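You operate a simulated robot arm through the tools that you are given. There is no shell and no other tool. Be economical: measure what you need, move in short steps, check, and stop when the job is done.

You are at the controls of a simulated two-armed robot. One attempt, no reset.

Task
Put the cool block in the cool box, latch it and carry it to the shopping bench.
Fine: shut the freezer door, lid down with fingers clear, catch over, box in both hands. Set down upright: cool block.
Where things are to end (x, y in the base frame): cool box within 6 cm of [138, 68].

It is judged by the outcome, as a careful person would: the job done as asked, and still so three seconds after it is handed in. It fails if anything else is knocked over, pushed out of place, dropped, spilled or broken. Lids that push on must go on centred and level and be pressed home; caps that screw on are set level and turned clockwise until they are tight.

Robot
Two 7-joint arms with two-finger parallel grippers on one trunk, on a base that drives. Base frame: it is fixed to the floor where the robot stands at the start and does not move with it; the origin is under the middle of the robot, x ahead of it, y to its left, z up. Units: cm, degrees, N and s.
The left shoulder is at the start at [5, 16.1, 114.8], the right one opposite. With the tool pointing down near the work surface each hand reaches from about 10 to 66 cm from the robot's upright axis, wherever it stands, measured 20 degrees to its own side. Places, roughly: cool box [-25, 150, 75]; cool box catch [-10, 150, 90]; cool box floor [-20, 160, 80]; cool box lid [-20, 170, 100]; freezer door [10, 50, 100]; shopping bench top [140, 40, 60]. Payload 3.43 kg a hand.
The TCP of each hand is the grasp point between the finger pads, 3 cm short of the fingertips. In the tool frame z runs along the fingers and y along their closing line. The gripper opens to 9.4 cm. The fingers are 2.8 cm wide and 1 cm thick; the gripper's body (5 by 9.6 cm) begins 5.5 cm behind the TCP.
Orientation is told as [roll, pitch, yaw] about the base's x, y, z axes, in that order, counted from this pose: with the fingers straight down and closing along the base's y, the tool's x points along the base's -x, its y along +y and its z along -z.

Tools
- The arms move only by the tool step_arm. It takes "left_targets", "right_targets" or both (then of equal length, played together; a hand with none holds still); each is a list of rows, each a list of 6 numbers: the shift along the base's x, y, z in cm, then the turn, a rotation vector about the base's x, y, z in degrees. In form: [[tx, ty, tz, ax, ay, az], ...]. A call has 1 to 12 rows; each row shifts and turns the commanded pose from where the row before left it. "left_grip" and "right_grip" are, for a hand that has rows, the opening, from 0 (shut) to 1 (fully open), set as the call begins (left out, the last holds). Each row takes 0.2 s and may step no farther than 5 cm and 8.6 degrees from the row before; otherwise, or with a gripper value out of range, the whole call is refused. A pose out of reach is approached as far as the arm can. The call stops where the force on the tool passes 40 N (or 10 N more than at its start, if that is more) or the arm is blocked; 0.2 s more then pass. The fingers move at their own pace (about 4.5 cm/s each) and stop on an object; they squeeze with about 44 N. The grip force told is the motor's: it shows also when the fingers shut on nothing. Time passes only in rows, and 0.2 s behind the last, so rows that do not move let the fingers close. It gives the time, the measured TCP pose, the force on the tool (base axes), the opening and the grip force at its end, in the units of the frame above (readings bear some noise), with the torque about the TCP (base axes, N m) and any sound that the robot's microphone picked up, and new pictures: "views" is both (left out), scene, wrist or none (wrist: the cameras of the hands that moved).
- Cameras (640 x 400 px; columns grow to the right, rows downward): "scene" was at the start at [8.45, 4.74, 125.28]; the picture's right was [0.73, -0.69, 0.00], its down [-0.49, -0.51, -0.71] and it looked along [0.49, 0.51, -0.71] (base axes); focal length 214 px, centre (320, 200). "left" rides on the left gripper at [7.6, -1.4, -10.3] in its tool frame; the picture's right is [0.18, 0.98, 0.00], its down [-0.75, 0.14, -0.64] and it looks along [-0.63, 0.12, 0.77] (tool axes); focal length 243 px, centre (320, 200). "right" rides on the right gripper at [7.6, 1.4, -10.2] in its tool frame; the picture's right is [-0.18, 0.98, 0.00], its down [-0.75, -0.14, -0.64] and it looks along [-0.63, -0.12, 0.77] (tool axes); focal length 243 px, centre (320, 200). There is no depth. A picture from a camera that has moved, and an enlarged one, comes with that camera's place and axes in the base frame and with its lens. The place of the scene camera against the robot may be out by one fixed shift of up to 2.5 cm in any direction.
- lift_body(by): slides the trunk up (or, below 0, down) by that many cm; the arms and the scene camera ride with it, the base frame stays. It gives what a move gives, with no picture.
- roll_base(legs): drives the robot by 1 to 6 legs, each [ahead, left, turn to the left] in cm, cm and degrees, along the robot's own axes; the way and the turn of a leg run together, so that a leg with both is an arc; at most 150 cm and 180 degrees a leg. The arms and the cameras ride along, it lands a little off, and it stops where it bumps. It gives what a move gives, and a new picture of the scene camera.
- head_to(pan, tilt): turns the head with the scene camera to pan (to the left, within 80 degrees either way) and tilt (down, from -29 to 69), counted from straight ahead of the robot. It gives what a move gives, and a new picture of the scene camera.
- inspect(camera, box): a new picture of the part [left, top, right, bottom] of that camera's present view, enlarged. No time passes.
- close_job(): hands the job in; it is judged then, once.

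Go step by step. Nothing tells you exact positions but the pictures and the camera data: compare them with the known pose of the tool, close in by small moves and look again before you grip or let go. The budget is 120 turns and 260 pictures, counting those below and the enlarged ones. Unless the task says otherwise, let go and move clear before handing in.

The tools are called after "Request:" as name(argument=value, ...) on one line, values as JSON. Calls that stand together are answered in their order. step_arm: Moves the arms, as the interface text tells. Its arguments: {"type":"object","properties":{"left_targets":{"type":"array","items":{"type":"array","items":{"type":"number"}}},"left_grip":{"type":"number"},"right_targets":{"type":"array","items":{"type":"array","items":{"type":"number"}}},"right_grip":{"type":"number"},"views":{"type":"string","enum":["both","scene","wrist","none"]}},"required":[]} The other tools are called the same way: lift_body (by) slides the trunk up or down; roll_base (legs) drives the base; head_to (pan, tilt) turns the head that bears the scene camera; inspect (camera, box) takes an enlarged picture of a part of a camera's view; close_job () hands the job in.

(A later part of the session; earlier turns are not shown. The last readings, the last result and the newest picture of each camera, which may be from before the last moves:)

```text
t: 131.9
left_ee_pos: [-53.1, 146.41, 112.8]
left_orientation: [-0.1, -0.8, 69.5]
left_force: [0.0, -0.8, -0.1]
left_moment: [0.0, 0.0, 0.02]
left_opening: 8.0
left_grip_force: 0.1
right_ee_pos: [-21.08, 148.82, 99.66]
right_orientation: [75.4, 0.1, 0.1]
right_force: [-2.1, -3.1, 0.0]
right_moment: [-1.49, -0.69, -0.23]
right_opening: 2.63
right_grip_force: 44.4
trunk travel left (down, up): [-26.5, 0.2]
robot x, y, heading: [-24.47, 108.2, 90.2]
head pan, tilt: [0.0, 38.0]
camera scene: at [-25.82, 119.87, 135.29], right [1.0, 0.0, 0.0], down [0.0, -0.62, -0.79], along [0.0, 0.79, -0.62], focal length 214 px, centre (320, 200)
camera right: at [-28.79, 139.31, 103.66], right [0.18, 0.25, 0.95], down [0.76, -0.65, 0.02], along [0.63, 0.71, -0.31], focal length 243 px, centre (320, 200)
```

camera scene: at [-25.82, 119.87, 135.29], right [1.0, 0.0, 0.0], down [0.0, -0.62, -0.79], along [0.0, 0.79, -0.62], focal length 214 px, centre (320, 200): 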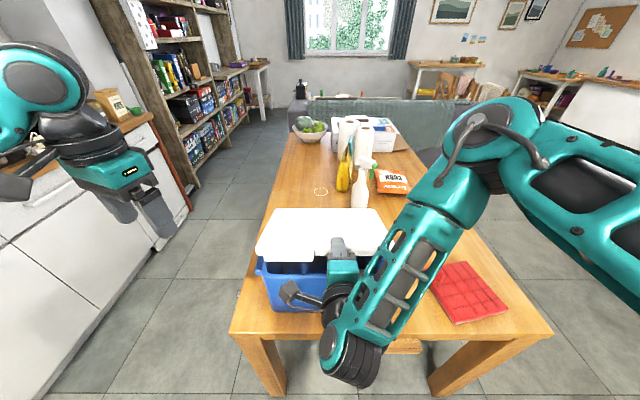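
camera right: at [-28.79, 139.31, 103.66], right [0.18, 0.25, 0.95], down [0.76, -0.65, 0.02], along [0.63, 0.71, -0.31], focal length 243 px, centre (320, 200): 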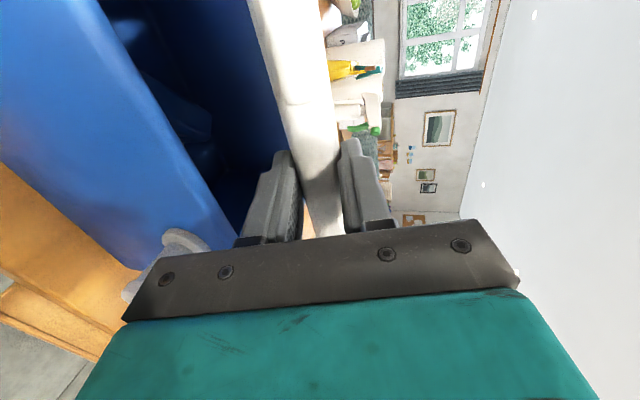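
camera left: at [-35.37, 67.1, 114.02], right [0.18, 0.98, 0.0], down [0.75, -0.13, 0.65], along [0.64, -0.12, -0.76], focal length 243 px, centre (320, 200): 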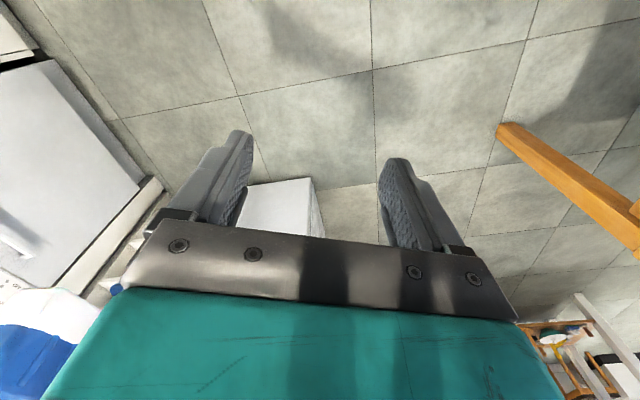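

The lid is 15° from shut with the fingers still clear of the rim. I'll open the fingers slightly and drive back so they slide out and the lid settles.

Request:
step_arm(right_targets=[[0, 0, 0.2, 0, 0, 0], [0, 0, 0, 0, 0, 0]], right_grip=0.46, views="wrist")

Request:
roll_base(legs=[[-14, 0, 0]])

```text
t: 132.5
left_ee_pos: [-53.24, 146.37, 112.84]
left_orientation: [0.1, -0.9, 69.4]
left_force: [-0.6, 0.2, 0.7]
left_moment: [0.01, -0.02, 0.01]
left_opening: 8.0
left_grip_force: 0.1
right_ee_pos: [-21.1, 148.99, 99.91]
right_orientation: [75.6, 0.3, 0.1]
right_force: [0.6, -1.3, -0.1]
right_moment: [0.0, 0.0, -0.01]
right_opening: 4.31
right_grip_force: 0.0
trunk travel left (down, up): [-26.5, 0.2]
robot x, y, heading: [-24.57, 108.45, 90.3]
head pan, tilt: [0.0, 38.0]
camera right: at [-28.78, 139.34, 103.96], right [0.19, 0.25, 0.95], down [0.75, -0.66, 0.02], along [0.63, 0.71, -0.31], focal length 243 px, centre (320, 200)
```

right: 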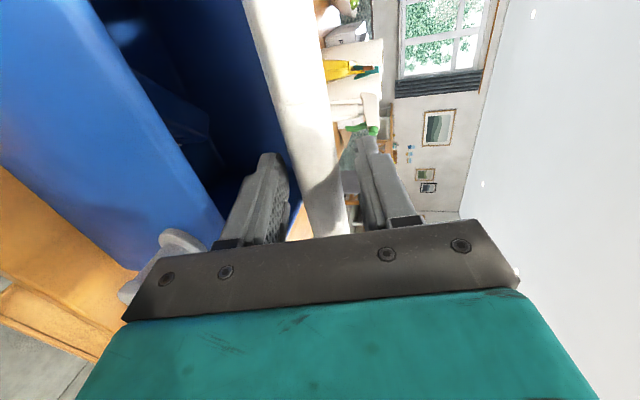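

```text
t: 133.8
left_ee_pos: [-53.08, 132.21, 112.83]
left_orientation: [0.2, -0.9, 69.3]
left_force: [0.0, 0.1, 0.0]
left_moment: [0.01, 0.01, -0.01]
left_opening: 7.95
left_grip_force: 0.1
right_ee_pos: [-21.05, 134.77, 99.88]
right_orientation: [75.5, 0.2, 0.0]
right_force: [0.0, 0.2, -0.5]
right_moment: [-0.02, 0.03, -0.02]
right_opening: 4.3
right_grip_force: 0.0
trunk travel left (down, up): [-26.5, 0.2]
robot x, y, heading: [-24.68, 94.42, 90.1]
head pan, tilt: [0.0, 38.0]
camera scene: at [-25.76, 105.63, 135.31], right [1.0, 0.0, 0.0], down [0.0, -0.61, -0.79], along [0.0, 0.79, -0.61], focal length 214 px, centre (320, 200)
```

scene: 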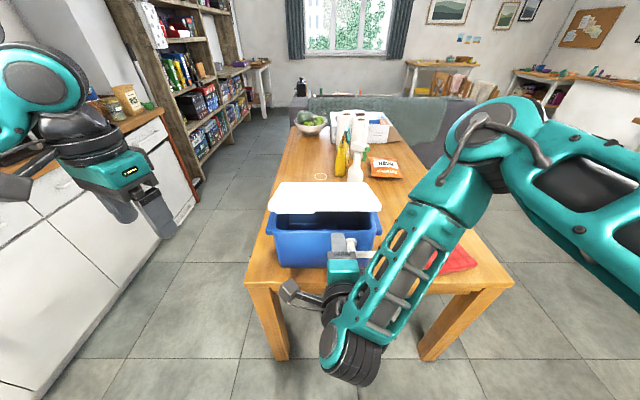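

The lid rests 15° open by its own friction, so it can be pressed down gently. I'll take the right hand up and away, and bring the closed left fist above the lid's front edge.

Request:
step_arm(right_targets=[[1, 0, 3, -4, 0, 0], [2, 0.5, 2, -8.4, 0, 0], [2, 0.5, 2, -8.4, 0, 0], [2, 0.5, 2, -8.4, 0, 0], [2, 0.5, 2, -8.4, 0, 0], [2, 0.5, 2, -8.4, 0, 0], [2, 0.5, 2, -8.4, 0, 0], [2, 0.5, 0, -8.4, 0, 0], [1, 0.5, 0, -8.4, 0, 0], [0, 0, 0, -4.2, 0, 0]], views="none")

Request:
step_arm(left_targets=[[4, 2.9, 0, 0, 0, 0], [4, 2.9, 0, 0, 0, 0], [4, 2.9, 0, 0, 0, 0], [4, 2.9, 0, 0, 0, 0], [4, 2.9, 0, 0, 0, 0], [4, 2.9, 0, 0, 0, 0], [3, 2.4, 0, 0, 0, 0]], left_grip=0, views="both")

```text
t: 136.0
left_ee_pos: [-53.11, 132.3, 112.88]
left_orientation: [0.0, -0.8, 69.4]
left_force: [0.0, 0.5, -0.3]
left_moment: [0.0, -0.02, -0.04]
left_opening: 8.0
left_grip_force: 0.2
right_ee_pos: [-5.11, 138.72, 114.88]
right_orientation: [-0.2, 0.1, -0.1]
right_force: [-0.9, -0.3, 0.1]
right_moment: [0.0, 0.01, 0.03]
right_opening: 4.31
right_grip_force: 0.1
trunk travel left (down, up): [-26.5, 0.2]
robot x, y, heading: [-24.52, 94.15, 89.8]
head pan, tilt: [0.0, 38.0]
```

```text
t: 137.6
left_ee_pos: [-26.0, 152.3, 112.64]
left_orientation: [0.1, -0.9, 69.2]
left_force: [-0.1, 0.9, -0.5]
left_moment: [-0.01, 0.03, 0.02]
left_opening: 0.01
left_grip_force: 33.3
right_ee_pos: [-5.14, 138.82, 114.75]
right_orientation: [0.0, 0.1, -0.2]
right_force: [-0.2, 0.0, 0.1]
right_moment: [0.01, 0.02, 0.0]
right_opening: 4.32
right_grip_force: 0.0
trunk travel left (down, up): [-26.5, 0.2]
robot x, y, heading: [-24.82, 94.28, 90.0]
head pan, tilt: [0.0, 38.0]
camera scene: at [-25.66, 105.71, 135.3], right [1.0, 0.0, 0.0], down [0.0, -0.62, -0.79], along [0.0, 0.79, -0.62], focal length 214 px, centre (320, 200)
camera left: at [-27.43, 144.43, 122.87], right [-0.98, 0.18, 0.0], down [0.13, 0.74, 0.65], along [0.12, 0.64, -0.76], focal length 243 px, centre (320, 200)
```

scene: 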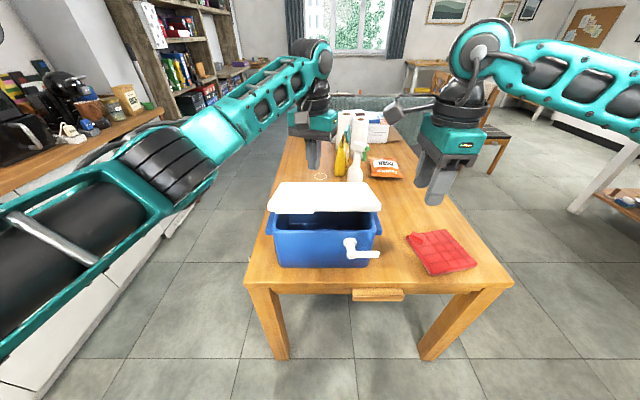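
left: 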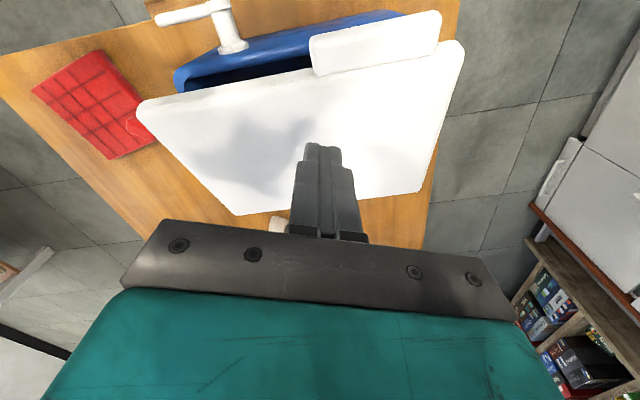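

The fist is above the lid near its front edge, and nothing is between lid and rim. I'll press down gently.

Request:
step_arm(left_targets=[[0, 0, -3, 0, 0, 0], [0, 0, -3, 0, 0, 0], [0, 0, -2, 0, 0, 0], [0, 0, -1, 0, 0, 0], [0, 0, -1, 0, 0, 0], [0, 0, -1, 0, 0, 0], [0, 0, -1, 0, 0, 0], [0, 0, -0.7, 0, 0, 0]], views="scene")

Request:
inspect(camera="scene", box=[230, 150, 420, 290])

```text
t: 139.4
left_ee_pos: [-26.26, 151.97, 100.27]
left_orientation: [0.0, -0.8, 69.2]
left_force: [0.6, -0.3, -0.6]
left_moment: [0.01, -0.01, -0.01]
left_opening: 0.01
left_grip_force: 32.6
right_ee_pos: [-5.12, 138.7, 114.91]
right_orientation: [0.0, 0.1, -0.3]
right_force: [1.0, 0.3, 0.4]
right_moment: [-0.02, -0.01, -0.02]
right_opening: 4.32
right_grip_force: 0.0
trunk travel left (down, up): [-26.5, 0.2]
robot x, y, heading: [-24.29, 94.48, 90.1]
head pan, tilt: [0.0, 38.0]
camera scene: at [-25.76, 105.73, 135.3], right [1.0, 0.0, 0.0], down [0.0, -0.62, -0.79], along [0.0, 0.79, -0.62], focal length 214 px, centre (320, 200)
```

scene: 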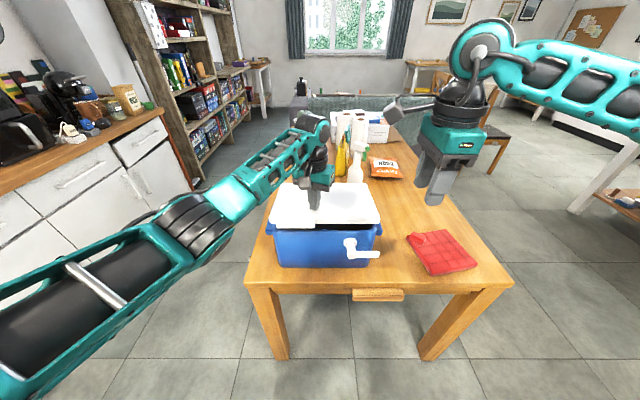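

```text
2.86 times, centred on (325, 220) of scene
camera zoom: at [-25.76, 105.73, 135.3], right [1.0, 0.0, 0.0], down [0.0, -0.62, -0.79], along [0.0, 0.79, -0.62], focal length 613 px, centre (306, 143)
```

zoom: 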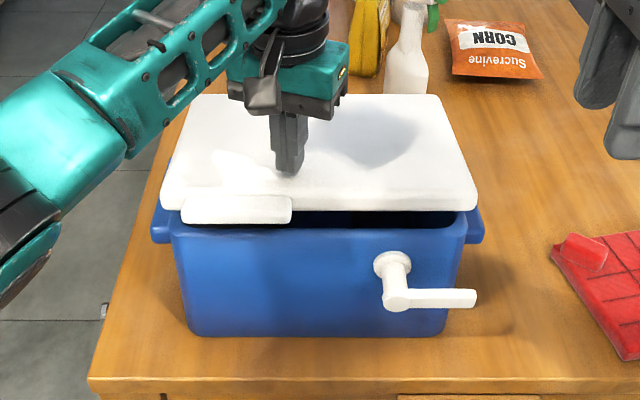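

The lid has a small gap left. I'll continue down till it seats.

Request:
step_arm(left_targets=[[0, 0, -0.6, 0, 0, 0], [0, 0, -0.6, 0, 0, 0], [0, 0, -0.6, 0, 0, 0], [0, 0, -0.6, 0, 0, 0], [0, 0, -0.6, 0, 0, 0], [0, 0, -0.6, 0, 0, 0], [0, 0, -0.6, 0, 0, 0], [0, 0, -0.6, 0, 0, 0]], views="scene")

Request:
inspect(camera="scene", box=[230, 150, 420, 290])

```text
t: 140.9
left_ee_pos: [-25.96, 152.23, 97.71]
left_orientation: [0.1, -1.7, 69.2]
left_force: [-3.3, -6.9, 18.7]
left_moment: [-0.47, 0.19, -0.08]
left_opening: 0.0
left_grip_force: 33.1
right_ee_pos: [-5.19, 138.69, 114.96]
right_orientation: [0.1, 0.0, -0.1]
right_force: [-0.3, 0.1, 0.1]
right_moment: [-0.02, -0.03, 0.0]
right_opening: 4.35
right_grip_force: 0.0
trunk travel left (down, up): [-26.5, 0.2]
robot x, y, heading: [-24.95, 94.32, 89.9]
head pan, tilt: [0.0, 38.0]
stopped in row 7 (left hand): the force on the tool passed its limit at 45 N (the readings are from after the stop); the commanded pose is now the measured one
camera scene: at [-25.79, 105.55, 135.32], right [1.0, 0.0, 0.0], down [0.0, -0.61, -0.79], along [0.0, 0.79, -0.61], focal length 214 px, centre (320, 200)
```

scene: 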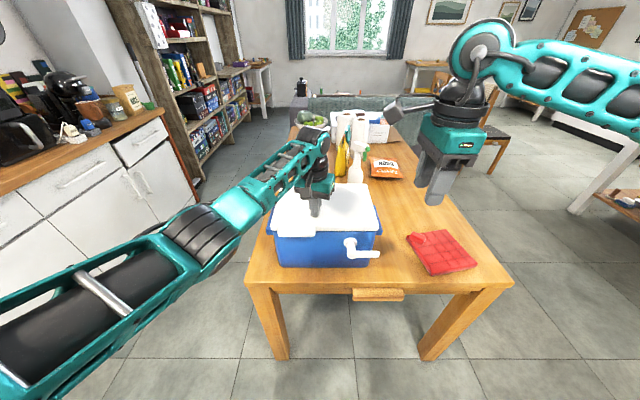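

```text
2.86 times, centred on (325, 220) of scene
camera zoom: at [-25.79, 105.55, 135.32], right [1.0, 0.0, 0.0], down [0.0, -0.61, -0.79], along [0.0, 0.79, -0.61], focal length 613 px, centre (306, 143)
```

zoom: 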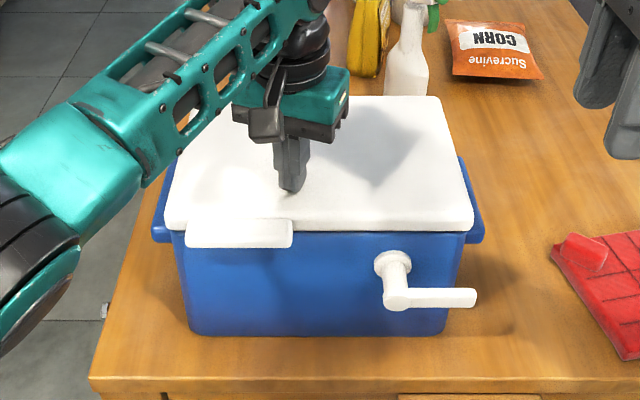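

The lid is down and seated (top at z ≈ 94.7). Now the left hand lifts away and the right hand turns so its camera can look at the catch.

Request:
step_arm(left_targets=[[0, 0, 3, 0, 0.8, 0], [0, 0, 4, 0, 0, 0], [-3, -2, 3, 0, 0, 0], [-4, -2.5, 0, 0, 0, 0], [-4, -2.5, 0, 0, 0, 0], [-4, -2.5, 0, 0, 0, 0], [-4, -2.5, 0, 0, 0, 0], [0, 0, 0, 0, 0, 0], [0, 0, 0, 0, 0, 0], [0, 0, 0, 0, 0, 0], [0, 0, 0, 0, 0, 0]], right_targets=[[0, -1, 0, 0, 0, 8.2], [0, -1, 0, 0, 0, 8.2], [-1, -1, 0, 0, 0, 8.2], [-1, -1, 0, 0, 0, 8.2], [-1, 0, 0, 0, 0, 8.2], [-1, 0, 0, 0, 0, 8.2], [-1, 0, 0, 0, 0, 8.2], [-1, 0, 0, 0, 0, 8.2], [-1, 0, 0, 0, 0, 8.2], [-1, 0, -1, 0, 0, 8.2], [-1, 0, -1, 0, 0, 8]], left_grip=0, right_grip=1)

```text
t: 143.3
left_ee_pos: [-45.02, 140.37, 107.14]
left_orientation: [0.9, -1.1, 69.4]
left_force: [-0.5, -0.1, 0.4]
left_moment: [-0.02, 0.0, 0.02]
left_opening: 0.01
left_grip_force: 32.8
right_ee_pos: [-14.31, 134.72, 112.76]
right_orientation: [0.1, 0.0, 90.1]
right_force: [0.6, 0.3, -0.8]
right_moment: [0.01, -0.02, -0.03]
right_opening: 9.36
right_grip_force: 0.1
trunk travel left (down, up): [-26.5, 0.2]
robot x, y, heading: [-24.4, 94.47, 90.2]
head pan, tilt: [0.0, 38.0]
camera scene: at [-25.81, 105.71, 135.3], right [1.0, 0.0, 0.0], down [0.0, -0.62, -0.79], along [0.0, 0.79, -0.62], focal length 214 px, centre (320, 200)
camera right: at [-15.8, 127.11, 123.15], right [-0.98, 0.18, 0.0], down [0.14, 0.75, 0.64], along [0.12, 0.63, -0.77], focal length 243 px, centre (320, 200)
camera left: at [-46.24, 132.41, 117.22], right [-0.98, 0.17, 0.01], down [0.14, 0.74, 0.66], along [0.11, 0.65, -0.75], focal length 243 px, centre (320, 200)
```

scene: 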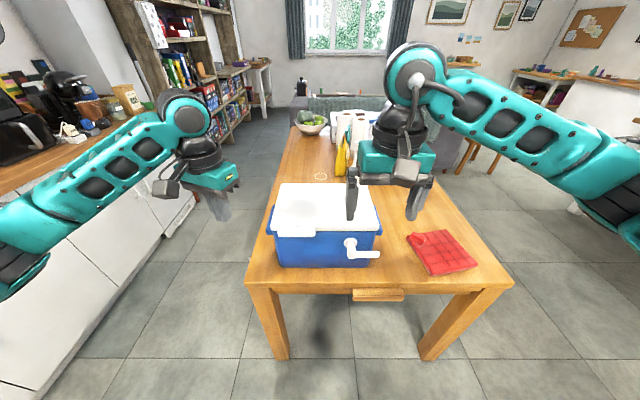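
right: 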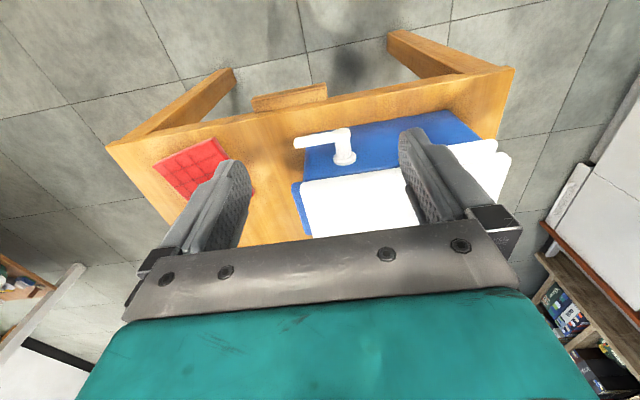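
left: 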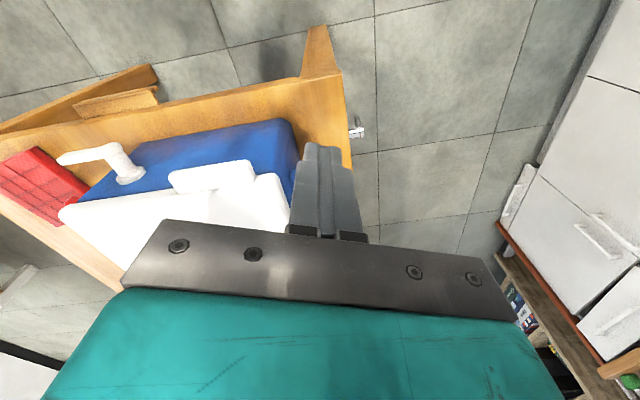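

Request:
inspect(camera="right", box=[270, 90, 430, 200])

Request:
inspect(camera="scene", box=[320, 210, 410, 280])

```text
3.64 times, centred on (350, 145) of right
camera zoom: at [-15.8, 127.11, 123.15], right [-0.98, 0.18, 0.0], down [0.14, 0.75, 0.64], along [0.12, 0.63, -0.77], focal length 882 px, centre (211, 400)
```

zoom: 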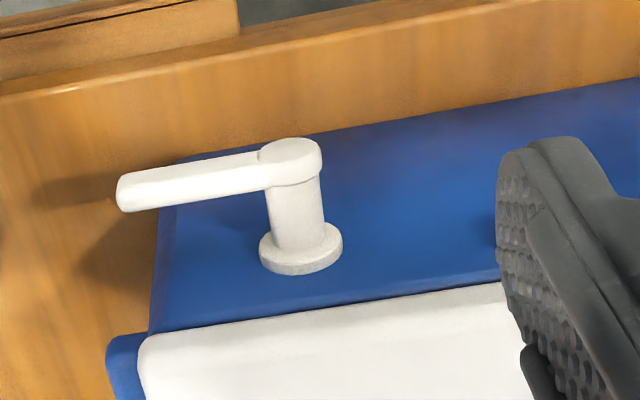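

```text
5.71 times, centred on (365, 245) of scene
camera zoom: at [-25.81, 105.71, 135.3], right [1.0, 0.0, 0.0], down [0.0, -0.62, -0.79], along [0.0, 0.79, -0.62], focal length 1226 px, centre (63, -57)
```

zoom: 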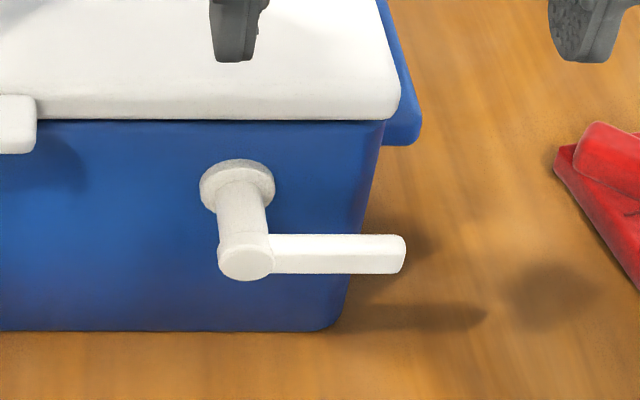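

The catch is a turn-lever: post at about (-16, 149→144.5, 86.4) with its arm pointing right to x ≈ −8.5. Turning it up 90° puts it over the lid. I'll bring the right fist below the arm's tip from the front.

Request:
step_arm(right_targets=[[0.8, 0, -1, 8, 0, 0], [0.8, 0, -1, 8, 0, 0], [0.8, 0, -2, 8, 0, 0], [0.8, 0, -2, 8, 0, 0], [0.8, -0.5, -3, 8, 0, 0], [0.8, -0.5, -3, 8, 0, 0], [0.5, -0.5, -4, 7, 0, 0], [0, 0, -4, 0, 0, 0], [0, 0, -4, 0, 0, 0]], right_grip=0)

```text
t: 145.3
left_ee_pos: [-44.82, 140.39, 107.29]
left_orientation: [0.9, -1.1, 69.3]
left_force: [0.9, -0.6, -1.2]
left_moment: [0.0, 0.03, 0.01]
left_opening: 0.0
left_grip_force: 33.4
right_ee_pos: [-11.73, 133.96, 93.5]
right_orientation: [1.2, -48.5, 89.6]
right_force: [0.2, -0.5, 0.2]
right_moment: [0.02, 0.01, -0.01]
right_opening: 0.0
right_grip_force: 32.8
right hand out of reach, approached as far as the arm can: row 7, 9
trunk travel left (down, up): [-26.5, 0.2]
robot x, y, heading: [-24.73, 94.32, 90.1]
head pan, tilt: [0.0, 38.0]
camera scene: at [-25.63, 105.73, 135.3], right [1.0, 0.0, 0.0], down [0.0, -0.62, -0.79], along [0.0, 0.79, -0.62], focal length 214 px, centre (320, 200)
camera right: at [-13.1, 121.18, 94.59], right [-0.98, 0.11, 0.15], down [0.15, 0.02, 0.99], along [0.11, 0.99, -0.04], focal length 243 px, centre (320, 200)
```

scene: 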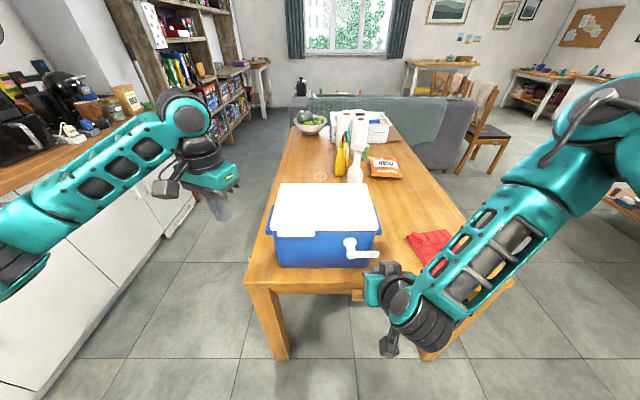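
right: 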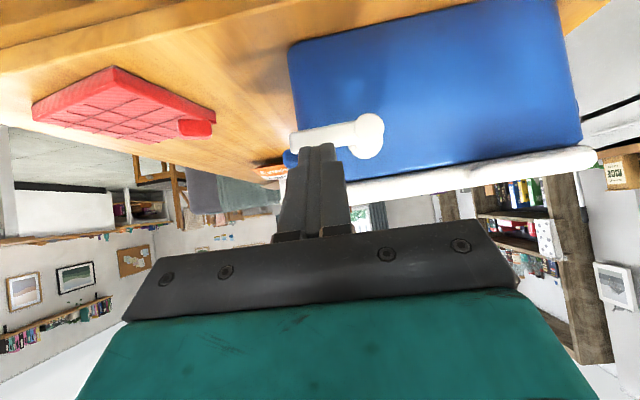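

I can see the lever straight ahead: arm at z ≈ 88 from x −16 to −8.7. I'll back the base a bit for elbow room, then lower and reach beneath the arm's tip.

Request:
roll_base(legs=[[-12, 0, 0]])

Request:
step_arm(right_targets=[[0.5, 3, -2, 0, 0, 0], [0.5, 3, -2.5, 2, 0, 0], [0.5, 3, -2.5, 2, 0, 0], [0.4, 3, -2.5, 2, 0, 0], [0, 2, -1, 0, 0, 0]], views="both")

```text
t: 146.6
left_ee_pos: [-44.96, 128.06, 107.22]
left_orientation: [0.9, -1.2, 69.6]
left_force: [0.4, -1.5, 1.0]
left_moment: [0.03, -0.01, -0.01]
left_opening: 0.0
left_grip_force: 32.9
right_ee_pos: [-12.02, 121.79, 93.53]
right_orientation: [1.1, -48.5, 89.9]
right_force: [0.1, 0.4, -0.1]
right_moment: [0.0, 0.01, 0.01]
right_opening: 0.01
right_grip_force: 32.9
trunk travel left (down, up): [-26.5, 0.2]
robot x, y, heading: [-24.47, 82.26, 90.4]
head pan, tilt: [0.0, 38.0]
camera scene: at [-25.78, 93.46, 135.32], right [1.0, 0.01, 0.0], down [0.0, -0.61, -0.79], along [0.0, 0.79, -0.61], focal length 214 px, centre (320, 200)
```

scene: 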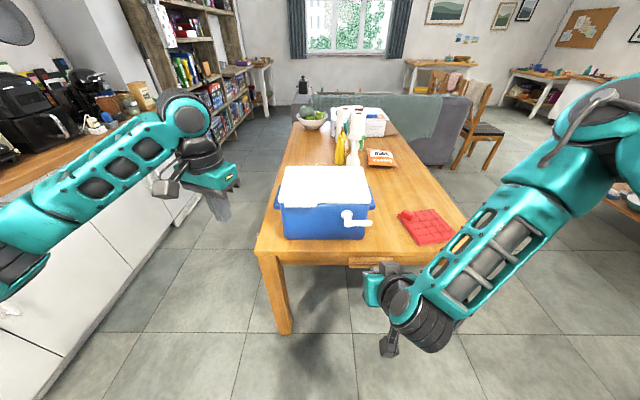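

```text
t: 147.8
left_ee_pos: [-45.07, 128.08, 107.19]
left_orientation: [0.8, -1.1, 69.5]
left_force: [-0.2, -1.1, -0.4]
left_moment: [-0.01, 0.01, -0.02]
left_opening: 0.0
left_grip_force: 33.4
right_ee_pos: [-15.42, 137.64, 86.35]
right_orientation: [0.6, -54.4, 90.0]
right_force: [-0.2, 0.2, 0.2]
right_moment: [0.04, -0.02, 0.05]
right_opening: 0.0
right_grip_force: 33.0
right hand out of reach, approached as far as the arm can: row 1, 2, 3, 4
trunk travel left (down, up): [-26.5, 0.2]
robot x, y, heading: [-24.28, 81.92, 90.2]
head pan, tilt: [0.0, 38.0]
camera scene: at [-25.77, 93.58, 135.3], right [1.0, 0.01, 0.0], down [0.0, -0.62, -0.79], along [0.0, 0.79, -0.62], focal length 214 px, centre (320, 200)
camera right: at [-16.84, 124.75, 86.23], right [-0.98, 0.1, 0.16], down [0.15, -0.08, 0.99], along [0.11, 0.99, 0.06], focal length 243 px, centre (320, 200)
```

scene: 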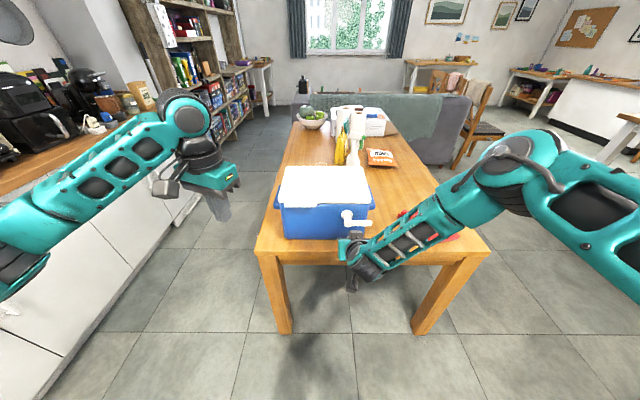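
right: 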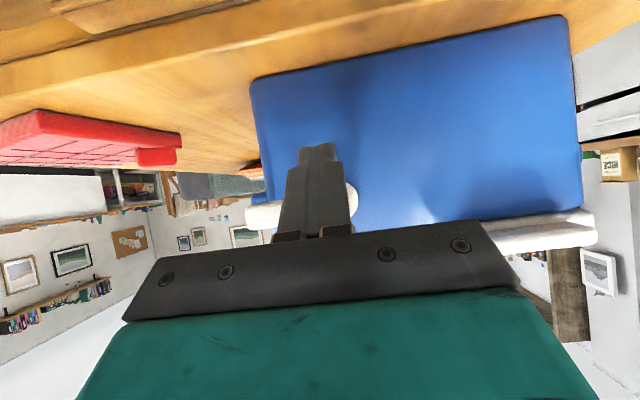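

Now free to move. I'll go right and down to x ≈ −9.5, z ≈ 83, then forward under the arm.

Request:
step_arm(right_targets=[[2, -0.5, -1, 0, 0, 0], [2, 0, -1, 0, 0, 0], [1.9, 0, -1, 0, 0, 0]], views="wrist")

Request:
inspect(camera="scene", box=[310, 190, 410, 270])

```text
t: 148.6
left_ee_pos: [-45.12, 128.07, 107.16]
left_orientation: [0.8, -1.1, 69.6]
left_force: [0.5, 0.6, 0.7]
left_moment: [0.01, 0.04, 0.01]
left_opening: 0.01
left_grip_force: 32.3
right_ee_pos: [-14.12, 139.36, 86.04]
right_orientation: [0.3, -53.9, 90.2]
right_force: [0.0, 0.1, -0.3]
right_moment: [0.05, 0.02, 0.02]
right_opening: 0.04
right_grip_force: 32.4
right hand out of reach, approached as far as the arm can: row 1, 2, 3
trunk travel left (down, up): [-26.5, 0.2]
robot x, y, heading: [-24.57, 82.21, 90.5]
head pan, tilt: [0.0, 38.0]
camera right: at [-15.59, 126.57, 86.07], right [-0.98, 0.1, 0.15], down [0.14, -0.07, 0.99], along [0.11, 0.99, 0.06], focal length 243 px, centre (320, 200)
```

right: 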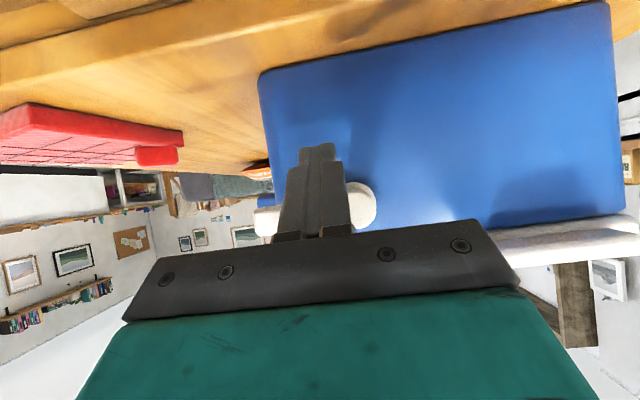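

```text
5.00 times, centred on (360, 230) of scene
camera zoom: at [-25.77, 93.58, 135.3], right [1.0, 0.01, 0.0], down [0.0, -0.62, -0.79], along [0.0, 0.79, -0.62], focal length 1072 px, centre (120, 50)
```

zoom: 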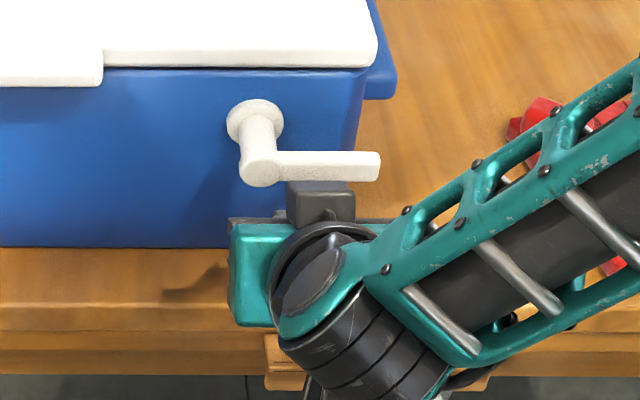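

The raised trunk is hampering this pose. I'll draw the right hand back and up, lower the trunk 12 cm, and try again.

Request:
step_arm(right_targets=[[0, -4, 2, 0, 0, 0], [0, -2, 4, 0, 0, 0], [0, 0, 4, 0, 0, 0], [0, 0, 4, 0, 0, 0]], left_targets=[[0, 0, 3, 0, 0, 0], [0, 0, 3, 0, 0, 0], [0, 0, 3, 0, 0, 0], [0, 0, 3, 0, 0, 0]], views="none")

Request:
lift_body(by=-12)

```text
t: 149.6
left_ee_pos: [-45.09, 127.96, 119.15]
left_orientation: [0.9, -1.1, 69.5]
left_force: [-0.6, -0.7, 0.4]
left_moment: [0.02, 0.0, 0.02]
left_opening: 0.03
left_grip_force: 32.7
right_ee_pos: [-14.69, 133.51, 100.77]
right_orientation: [1.1, -54.7, 90.0]
right_force: [0.3, 0.7, 0.7]
right_moment: [-0.03, -0.02, 0.02]
right_opening: 0.01
right_grip_force: 33.1
right hand out of reach, approached as far as the arm can: row 1
trunk travel left (down, up): [-26.5, 0.2]
robot x, y, heading: [-24.35, 82.24, 90.3]
head pan, tilt: [0.0, 38.0]
```

```text
t: 151.1
left_ee_pos: [-45.05, 127.91, 107.01]
left_orientation: [0.9, -1.1, 69.6]
left_force: [-0.2, 0.2, -1.4]
left_moment: [0.01, 0.0, 0.02]
left_opening: 0.0
left_grip_force: 32.7
right_ee_pos: [-14.67, 133.63, 88.61]
right_orientation: [1.2, -54.6, 90.0]
right_force: [-0.9, 0.1, 0.0]
right_moment: [0.0, 0.05, -0.01]
right_opening: 0.0
right_grip_force: 33.0
trunk travel left (down, up): [-14.5, 12.2]
robot x, y, heading: [-24.52, 82.38, 90.4]
head pan, tilt: [0.0, 38.0]
```

Request:
step_arm(right_targets=[[1.8, 0, -1.7, 0, 0, 0], [1.8, 0, -1.7, 0, 0, 0], [1.6, 0, -1.7, 0, 0, 0]], views="wrist")

Request:
inspect(camera="scene", box=[310, 150, 430, 250])

```text
t: 151.8
left_ee_pos: [-45.07, 127.93, 107.11]
left_orientation: [0.8, -1.1, 69.5]
left_force: [0.0, 0.5, 0.6]
left_moment: [0.01, 0.01, 0.01]
left_opening: 0.02
left_grip_force: 33.5
right_ee_pos: [-10.32, 133.68, 84.54]
right_orientation: [1.1, -54.6, 90.0]
right_force: [0.5, 0.5, -0.5]
right_moment: [-0.01, 0.03, 0.02]
right_opening: 0.01
right_grip_force: 32.8
right hand out of reach, approached as far as the arm can: row 3
trunk travel left (down, up): [-14.5, 12.2]
robot x, y, heading: [-24.78, 82.51, 90.4]
head pan, tilt: [0.0, 38.0]
camera right: at [-11.62, 120.78, 84.29], right [-0.98, 0.09, 0.16], down [0.15, -0.08, 0.98], along [0.1, 0.99, 0.07], focal length 243 px, centre (320, 200)
```

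right: 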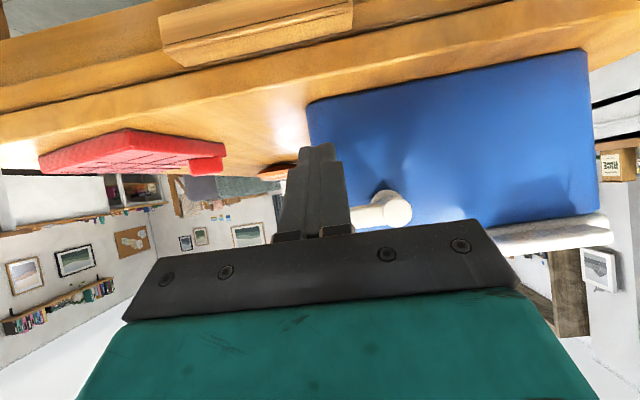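

```text
4.00 times, centred on (370, 200) of scene
camera zoom: at [-25.74, 93.56, 123.3], right [1.0, 0.01, 0.0], down [0.0, -0.62, -0.79], along [0.0, 0.79, -0.62], focal length 858 px, centre (120, 200)
```

zoom: 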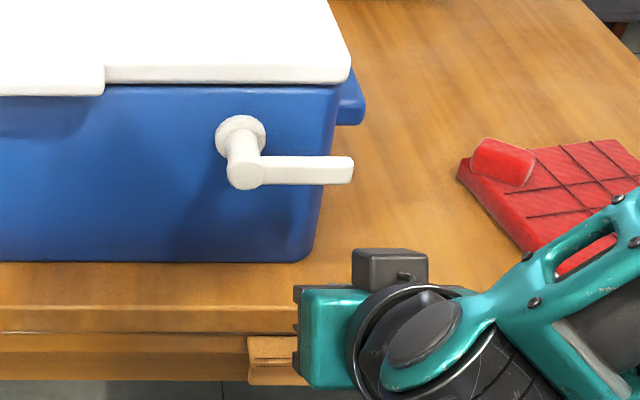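

I'm level beneath the arm (arm at z 88). I'll roll forward 9 cm to bring the fist under the lever's tip.

Request:
roll_base(legs=[[9.5, 0, 0]])

Request:
inspect(camera="right", box=[160, 50, 480, 250])

Request:
inspect(camera="scene", box=[310, 170, 430, 270])

```text
t: 153.0
left_ee_pos: [-45.21, 137.59, 107.07]
left_orientation: [0.9, -1.0, 69.5]
left_force: [0.0, -0.5, -0.3]
left_moment: [-0.01, 0.02, 0.0]
left_opening: 0.0
left_grip_force: 32.8
right_ee_pos: [-10.37, 143.09, 84.45]
right_orientation: [1.0, -54.5, 90.0]
right_force: [-0.8, -0.4, -0.4]
right_moment: [-0.01, -0.01, -0.01]
right_opening: 0.0
right_grip_force: 33.0
trunk travel left (down, up): [-14.5, 12.2]
robot x, y, heading: [-24.6, 91.63, 90.4]
head pan, tilt: [0.0, 38.0]
camera scene: at [-25.83, 103.12, 123.29], right [1.0, 0.01, 0.0], down [0.0, -0.62, -0.79], along [0.0, 0.79, -0.62], focal length 214 px, centre (320, 200)
```

scene: 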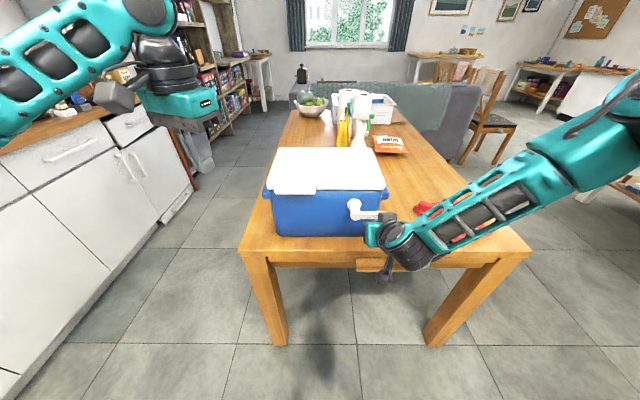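

```text
2.00 times, centred on (320, 150) of right
camera zoom: at [-11.7, 130.31, 84.29], right [-0.98, 0.09, 0.16], down [0.15, -0.08, 0.98], along [0.1, 0.99, 0.07], focal length 485 px, centre (320, 300)
```

zoom: 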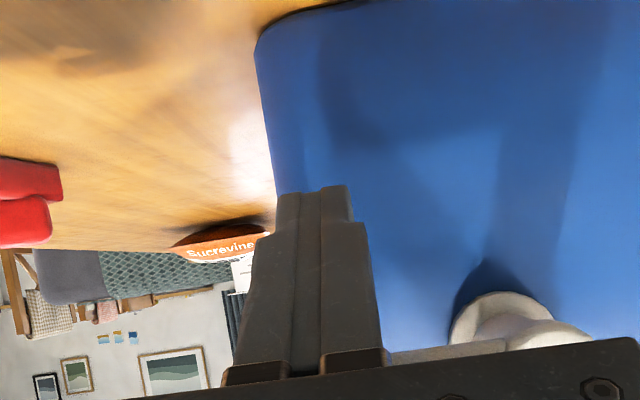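

```text
4.00 times, centred on (370, 220) of scene
camera zoom: at [-25.83, 103.12, 123.29], right [1.0, 0.01, 0.0], down [0.0, -0.62, -0.79], along [0.0, 0.79, -0.62], focal length 858 px, centre (120, 120)
```

zoom: 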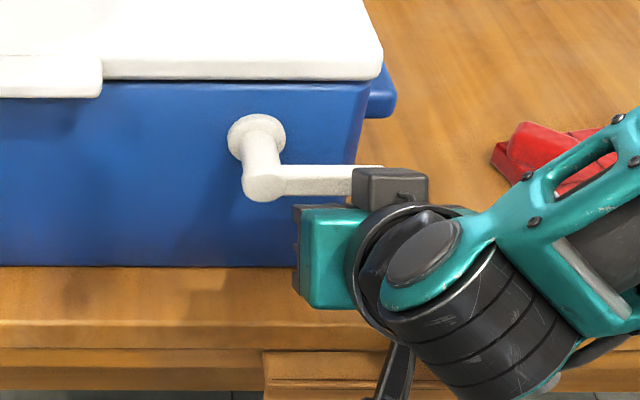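

The fist is under the arm's outer end. I'll swing it up along the lever's arc.

Request:
step_arm(right_targets=[[0.2, 0, 1.3, 0, 0, 0], [0.2, 0, 1.3, 0, 0, 0], [0.15, 0, 1.1, 0, 0, 0], [0.15, 0, 1.1, 0, 0, 0], [-0.2, 0, 1.05, 0, 0, 0], [-0.2, 0, 1.05, 0, 0, 0]], views="none")

Request:
inspect(camera="scene", box=[310, 150, 430, 250])

```text
t: 154.4
left_ee_pos: [-45.21, 137.47, 107.08]
left_orientation: [0.9, -1.0, 69.5]
left_force: [0.0, 0.6, 0.3]
left_moment: [-0.03, 0.01, 0.01]
left_opening: 0.03
left_grip_force: 32.9
right_ee_pos: [-10.02, 143.13, 91.31]
right_orientation: [1.1, -54.7, 90.2]
right_force: [0.9, -0.9, 0.3]
right_moment: [0.03, -0.03, 0.01]
right_opening: 0.01
right_grip_force: 33.2
trunk travel left (down, up): [-14.5, 12.2]
robot x, y, heading: [-24.48, 91.56, 90.1]
head pan, tilt: [0.0, 38.0]
```

```text
4.00 times, centred on (370, 200) of scene
camera zoom: at [-25.82, 103.06, 123.3], right [1.0, 0.01, 0.0], down [0.0, -0.62, -0.79], along [0.0, 0.79, -0.62], focal length 858 px, centre (120, 200)
```

zoom: 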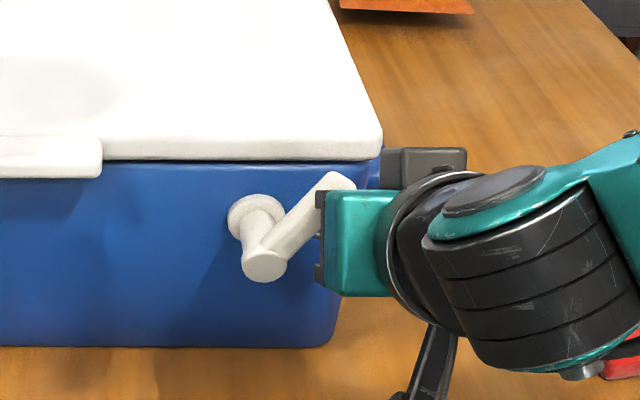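

The lever is turning up nicely (about 45°). I'll complete the arc to vertical.

Request:
step_arm(right_targets=[[-0.6, 0, 0.95, 0, 0, 0], [-0.6, 0, 0.95, 0, 0, 0], [-0.85, 0, 0.7, 0, 0, 0], [-0.85, 0, 0.7, 0, 0, 0], [-1, 0, 0.4, 0, 0, 0], [-0.8, 0, 0, 0, 0, 0]], views="none")

Request:
inspect(camera="scene", box=[310, 150, 430, 250])

```text
t: 155.8
left_ee_pos: [-45.1, 137.42, 107.18]
left_orientation: [0.9, -1.0, 69.5]
left_force: [0.4, 0.7, 0.3]
left_moment: [-0.04, 0.01, 0.0]
left_opening: 0.0
left_grip_force: 33.4
right_ee_pos: [-14.72, 143.18, 95.14]
right_orientation: [1.0, -54.5, 89.9]
right_force: [3.7, -0.7, -0.6]
right_moment: [-0.01, 0.0, -0.02]
right_opening: 0.0
right_grip_force: 32.5
trunk travel left (down, up): [-14.5, 12.2]
robot x, y, heading: [-24.61, 91.59, 90.2]
head pan, tilt: [0.0, 38.0]
```

```text
4.00 times, centred on (370, 200) of scene
camera zoom: at [-25.8, 103.05, 123.3], right [1.0, 0.01, 0.0], down [0.0, -0.62, -0.79], along [0.0, 0.79, -0.62], focal length 858 px, centre (120, 200)
```

zoom: 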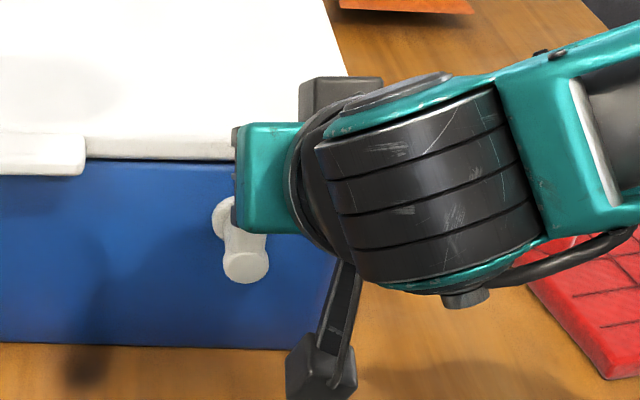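

The lever has come to its stop (the box nudged about 1 cm left). I'll take the hand away and look.

Request:
step_arm(right_targets=[[2, 0, 0, 0, 0, 0], [2, -1, 0, 0, 0, 0], [1, -3, 1, 0, 0, 0], [1, -3, 2, 0, 0, 0]], views="scene")

Request:
inspect(camera="scene", box=[250, 130, 430, 250])

```text
t: 156.8
left_ee_pos: [-45.16, 137.47, 107.03]
left_orientation: [0.8, -1.1, 69.5]
left_force: [0.0, 0.2, 0.2]
left_moment: [-0.01, 0.02, -0.01]
left_opening: 0.02
left_grip_force: 32.7
right_ee_pos: [-8.79, 135.94, 98.09]
right_orientation: [1.1, -54.6, 90.0]
right_force: [0.3, -0.8, 0.2]
right_moment: [0.01, -0.03, -0.02]
right_opening: 0.01
right_grip_force: 33.1
trunk travel left (down, up): [-14.5, 12.2]
robot x, y, heading: [-24.72, 91.46, 90.3]
head pan, tilt: [0.0, 38.0]
camera scene: at [-25.8, 103.03, 123.31], right [1.0, 0.01, 0.0], down [0.0, -0.62, -0.79], along [0.0, 0.79, -0.62], focal length 214 px, centre (320, 200)
```

scene: 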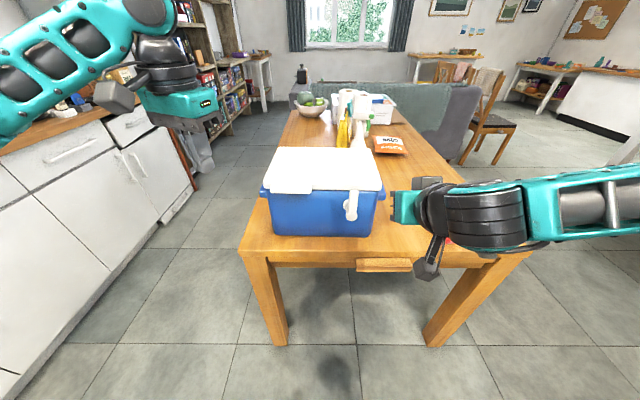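

```text
3.33 times, centred on (340, 190) of scene
camera zoom: at [-25.8, 103.03, 123.31], right [1.0, 0.01, 0.0], down [0.0, -0.62, -0.79], along [0.0, 0.79, -0.62], focal length 715 px, centre (253, 233)
```

zoom: 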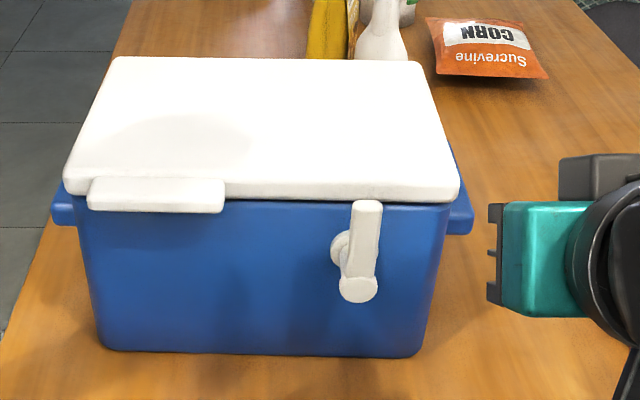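

The lever now stands upright over the lid's edge: latched. Next I need a two-handed hold, so I'll look at the side lugs.

Request:
inspect(camera="left", box=[0, 0, 640, 400])

Request:
step_arm(right_targets=[[1, 0, 3, -8, 0, 0], [1, 0, 3, -8, 0, 0], [1, 0, 3, -8, 0, 0], [0, 0, 3, -8, 0, 0], [0, 0, 3, -8, 0, 0], [0, 0, 2, -8, 0, 0], [0, 0, 0, -6.6, 0, 0]], views="wrist")

```text
1.00 times, centred on (320, 200) of left (not enlarged: the box is as wide or as high as the picture)
camera zoom: at [-46.39, 129.57, 117.19], right [-0.98, 0.17, 0.01], down [0.14, 0.74, 0.66], along [0.1, 0.65, -0.75], focal length 243 px, centre (320, 200)
```

zoom: 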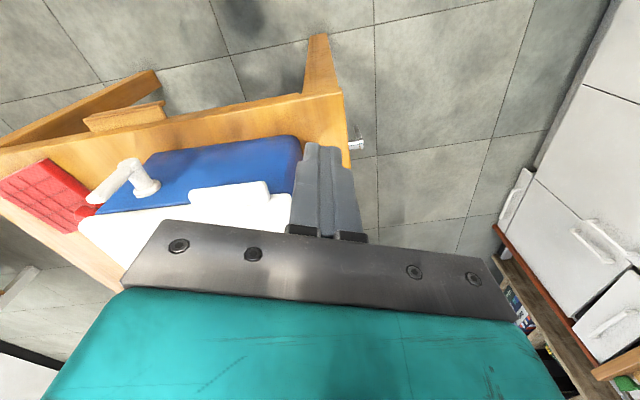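

```text
t: 158.4
left_ee_pos: [-45.11, 137.65, 107.1]
left_orientation: [0.8, -1.0, 69.4]
left_force: [0.9, -0.4, 0.2]
left_moment: [-0.01, -0.03, -0.02]
left_opening: 0.0
left_grip_force: 33.2
right_ee_pos: [-5.77, 135.98, 115.17]
right_orientation: [1.1, 0.2, 90.1]
right_force: [-0.2, 0.9, -0.4]
right_moment: [-0.01, 0.0, -0.01]
right_opening: 0.0
right_grip_force: 32.8
trunk travel left (down, up): [-14.5, 12.2]
robot x, y, heading: [-24.93, 91.52, 89.9]
head pan, tilt: [0.0, 38.0]
camera right: at [-7.07, 128.4, 125.51], right [-0.98, 0.18, 0.02], down [0.15, 0.76, 0.64], along [0.1, 0.63, -0.77], focal length 243 px, centre (320, 200)
```

right: 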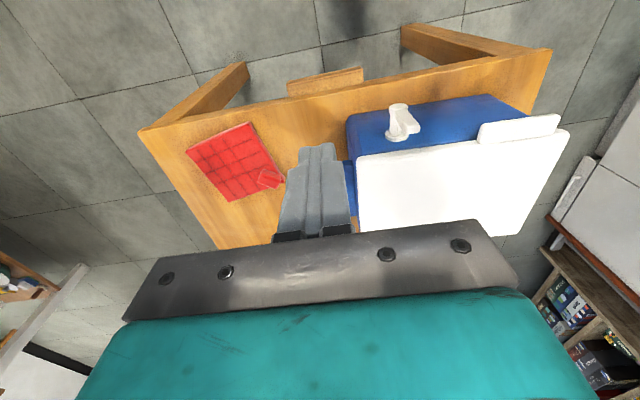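

The lugs stick out about 3 cm at both ends (y 152–164). I'll pinch each lug from the side with the fingers above and below it. First I move closer and take the hands outboard, turning them inward.

Request:
roll_base(legs=[[15, 0, 0]])

Request:
step_arm(left_targets=[[-4, 0, 0, 0, 0, 7], [-4, 0, 0, 0, 0, 7], [-4, 0, 0, 0, 0, 6.5], [-2, 0, 0, 0, -8, 0], [-2, 0, 0, 0, -8, 0], [-1, 0, 0, 0, -8, 0], [-1, 0, 0, 0, -8, 0], [0, 0, 0, 0, -8, 0], [0, 0, 0, 0, -8, 0]], right_targets=[[4, 0, 0, 0, 0, 0], [4, 0, 0, 0, 0, 0], [4, 0, 0, 0, 0, 0], [2, 0, -1, 0, 8, 0], [2, 0, -1, 0, 8, 0], [1, 0, -1, 0, 8, 0], [1, 0, -1, 0, 8, 0], [0, 0, -2, 0, 8, 0], [0, 0, -2, 0, 8, 0]], left_grip=1, right_grip=1, views="both")

```text
t: 159.8
left_ee_pos: [-45.34, 152.42, 107.17]
left_orientation: [0.9, -1.1, 69.4]
left_force: [0.2, -0.1, -1.0]
left_moment: [0.0, -0.01, 0.04]
left_opening: 0.0
left_grip_force: 32.8
right_ee_pos: [-5.91, 151.04, 115.0]
right_orientation: [1.2, 0.0, 90.1]
right_force: [0.1, 0.3, -0.5]
right_moment: [0.0, 0.01, -0.01]
right_opening: 0.0
right_grip_force: 33.1
trunk travel left (down, up): [-14.5, 12.2]
robot x, y, heading: [-24.78, 106.43, 90.5]
head pan, tilt: [0.0, 38.0]
camera scene: at [-25.92, 118.03, 123.29], right [1.0, 0.01, 0.0], down [0.0, -0.62, -0.79], along [0.0, 0.79, -0.62], focal length 214 px, centre (320, 200)
```

scene: 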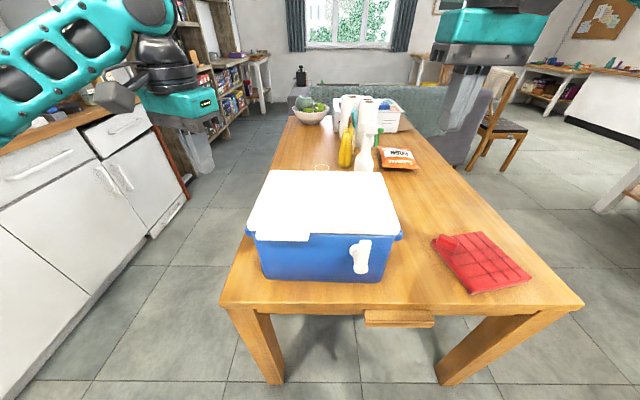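

```text
t: 161.8
left_ee_pos: [-63.31, 152.49, 107.14]
left_orientation: [-47.2, -0.7, 90.8]
left_force: [0.1, -0.4, -0.2]
left_moment: [0.03, -0.01, -0.01]
left_opening: 9.36
left_grip_force: 0.1
right_ee_pos: [12.14, 151.01, 107.25]
right_orientation: [49.2, 0.0, 90.1]
right_force: [-0.5, 0.4, 0.2]
right_moment: [0.02, 0.01, -0.03]
right_opening: 9.41
right_grip_force: 0.1
trunk travel left (down, up): [-14.5, 12.2]
robot x, y, heading: [-24.43, 106.59, 90.5]
head pan, tilt: [0.0, 38.0]
camera scene: at [-25.91, 117.98, 123.31], right [1.0, 0.01, 0.0], down [0.0, -0.62, -0.79], along [0.0, 0.79, -0.62], focal length 214 px, centre (320, 200)
camera right: at [18.91, 143.39, 115.0], right [-0.64, 0.18, 0.74], down [0.58, 0.75, 0.31], along [-0.5, 0.63, -0.59], focal length 243 px, centre (320, 200)
camera left: at [-69.74, 144.62, 115.02], right [-0.66, -0.18, -0.72], down [-0.58, 0.74, 0.34], along [0.47, 0.65, -0.6], focal length 243 px, centre (320, 200)
```

scene: 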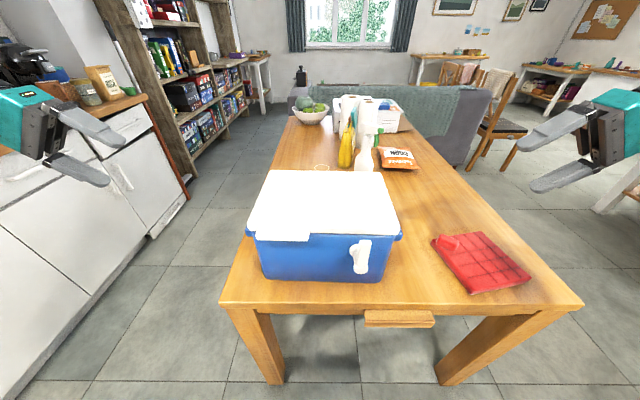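
right: 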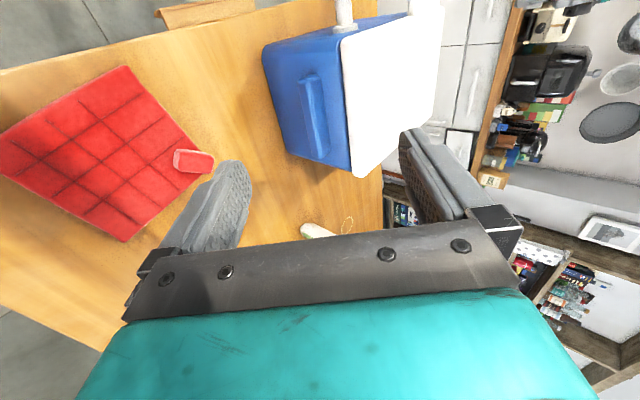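
left: 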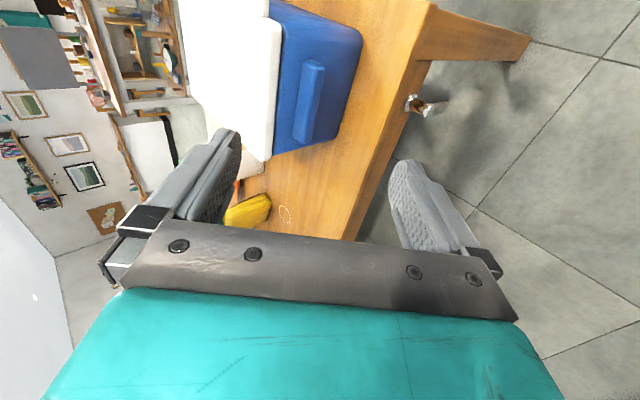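

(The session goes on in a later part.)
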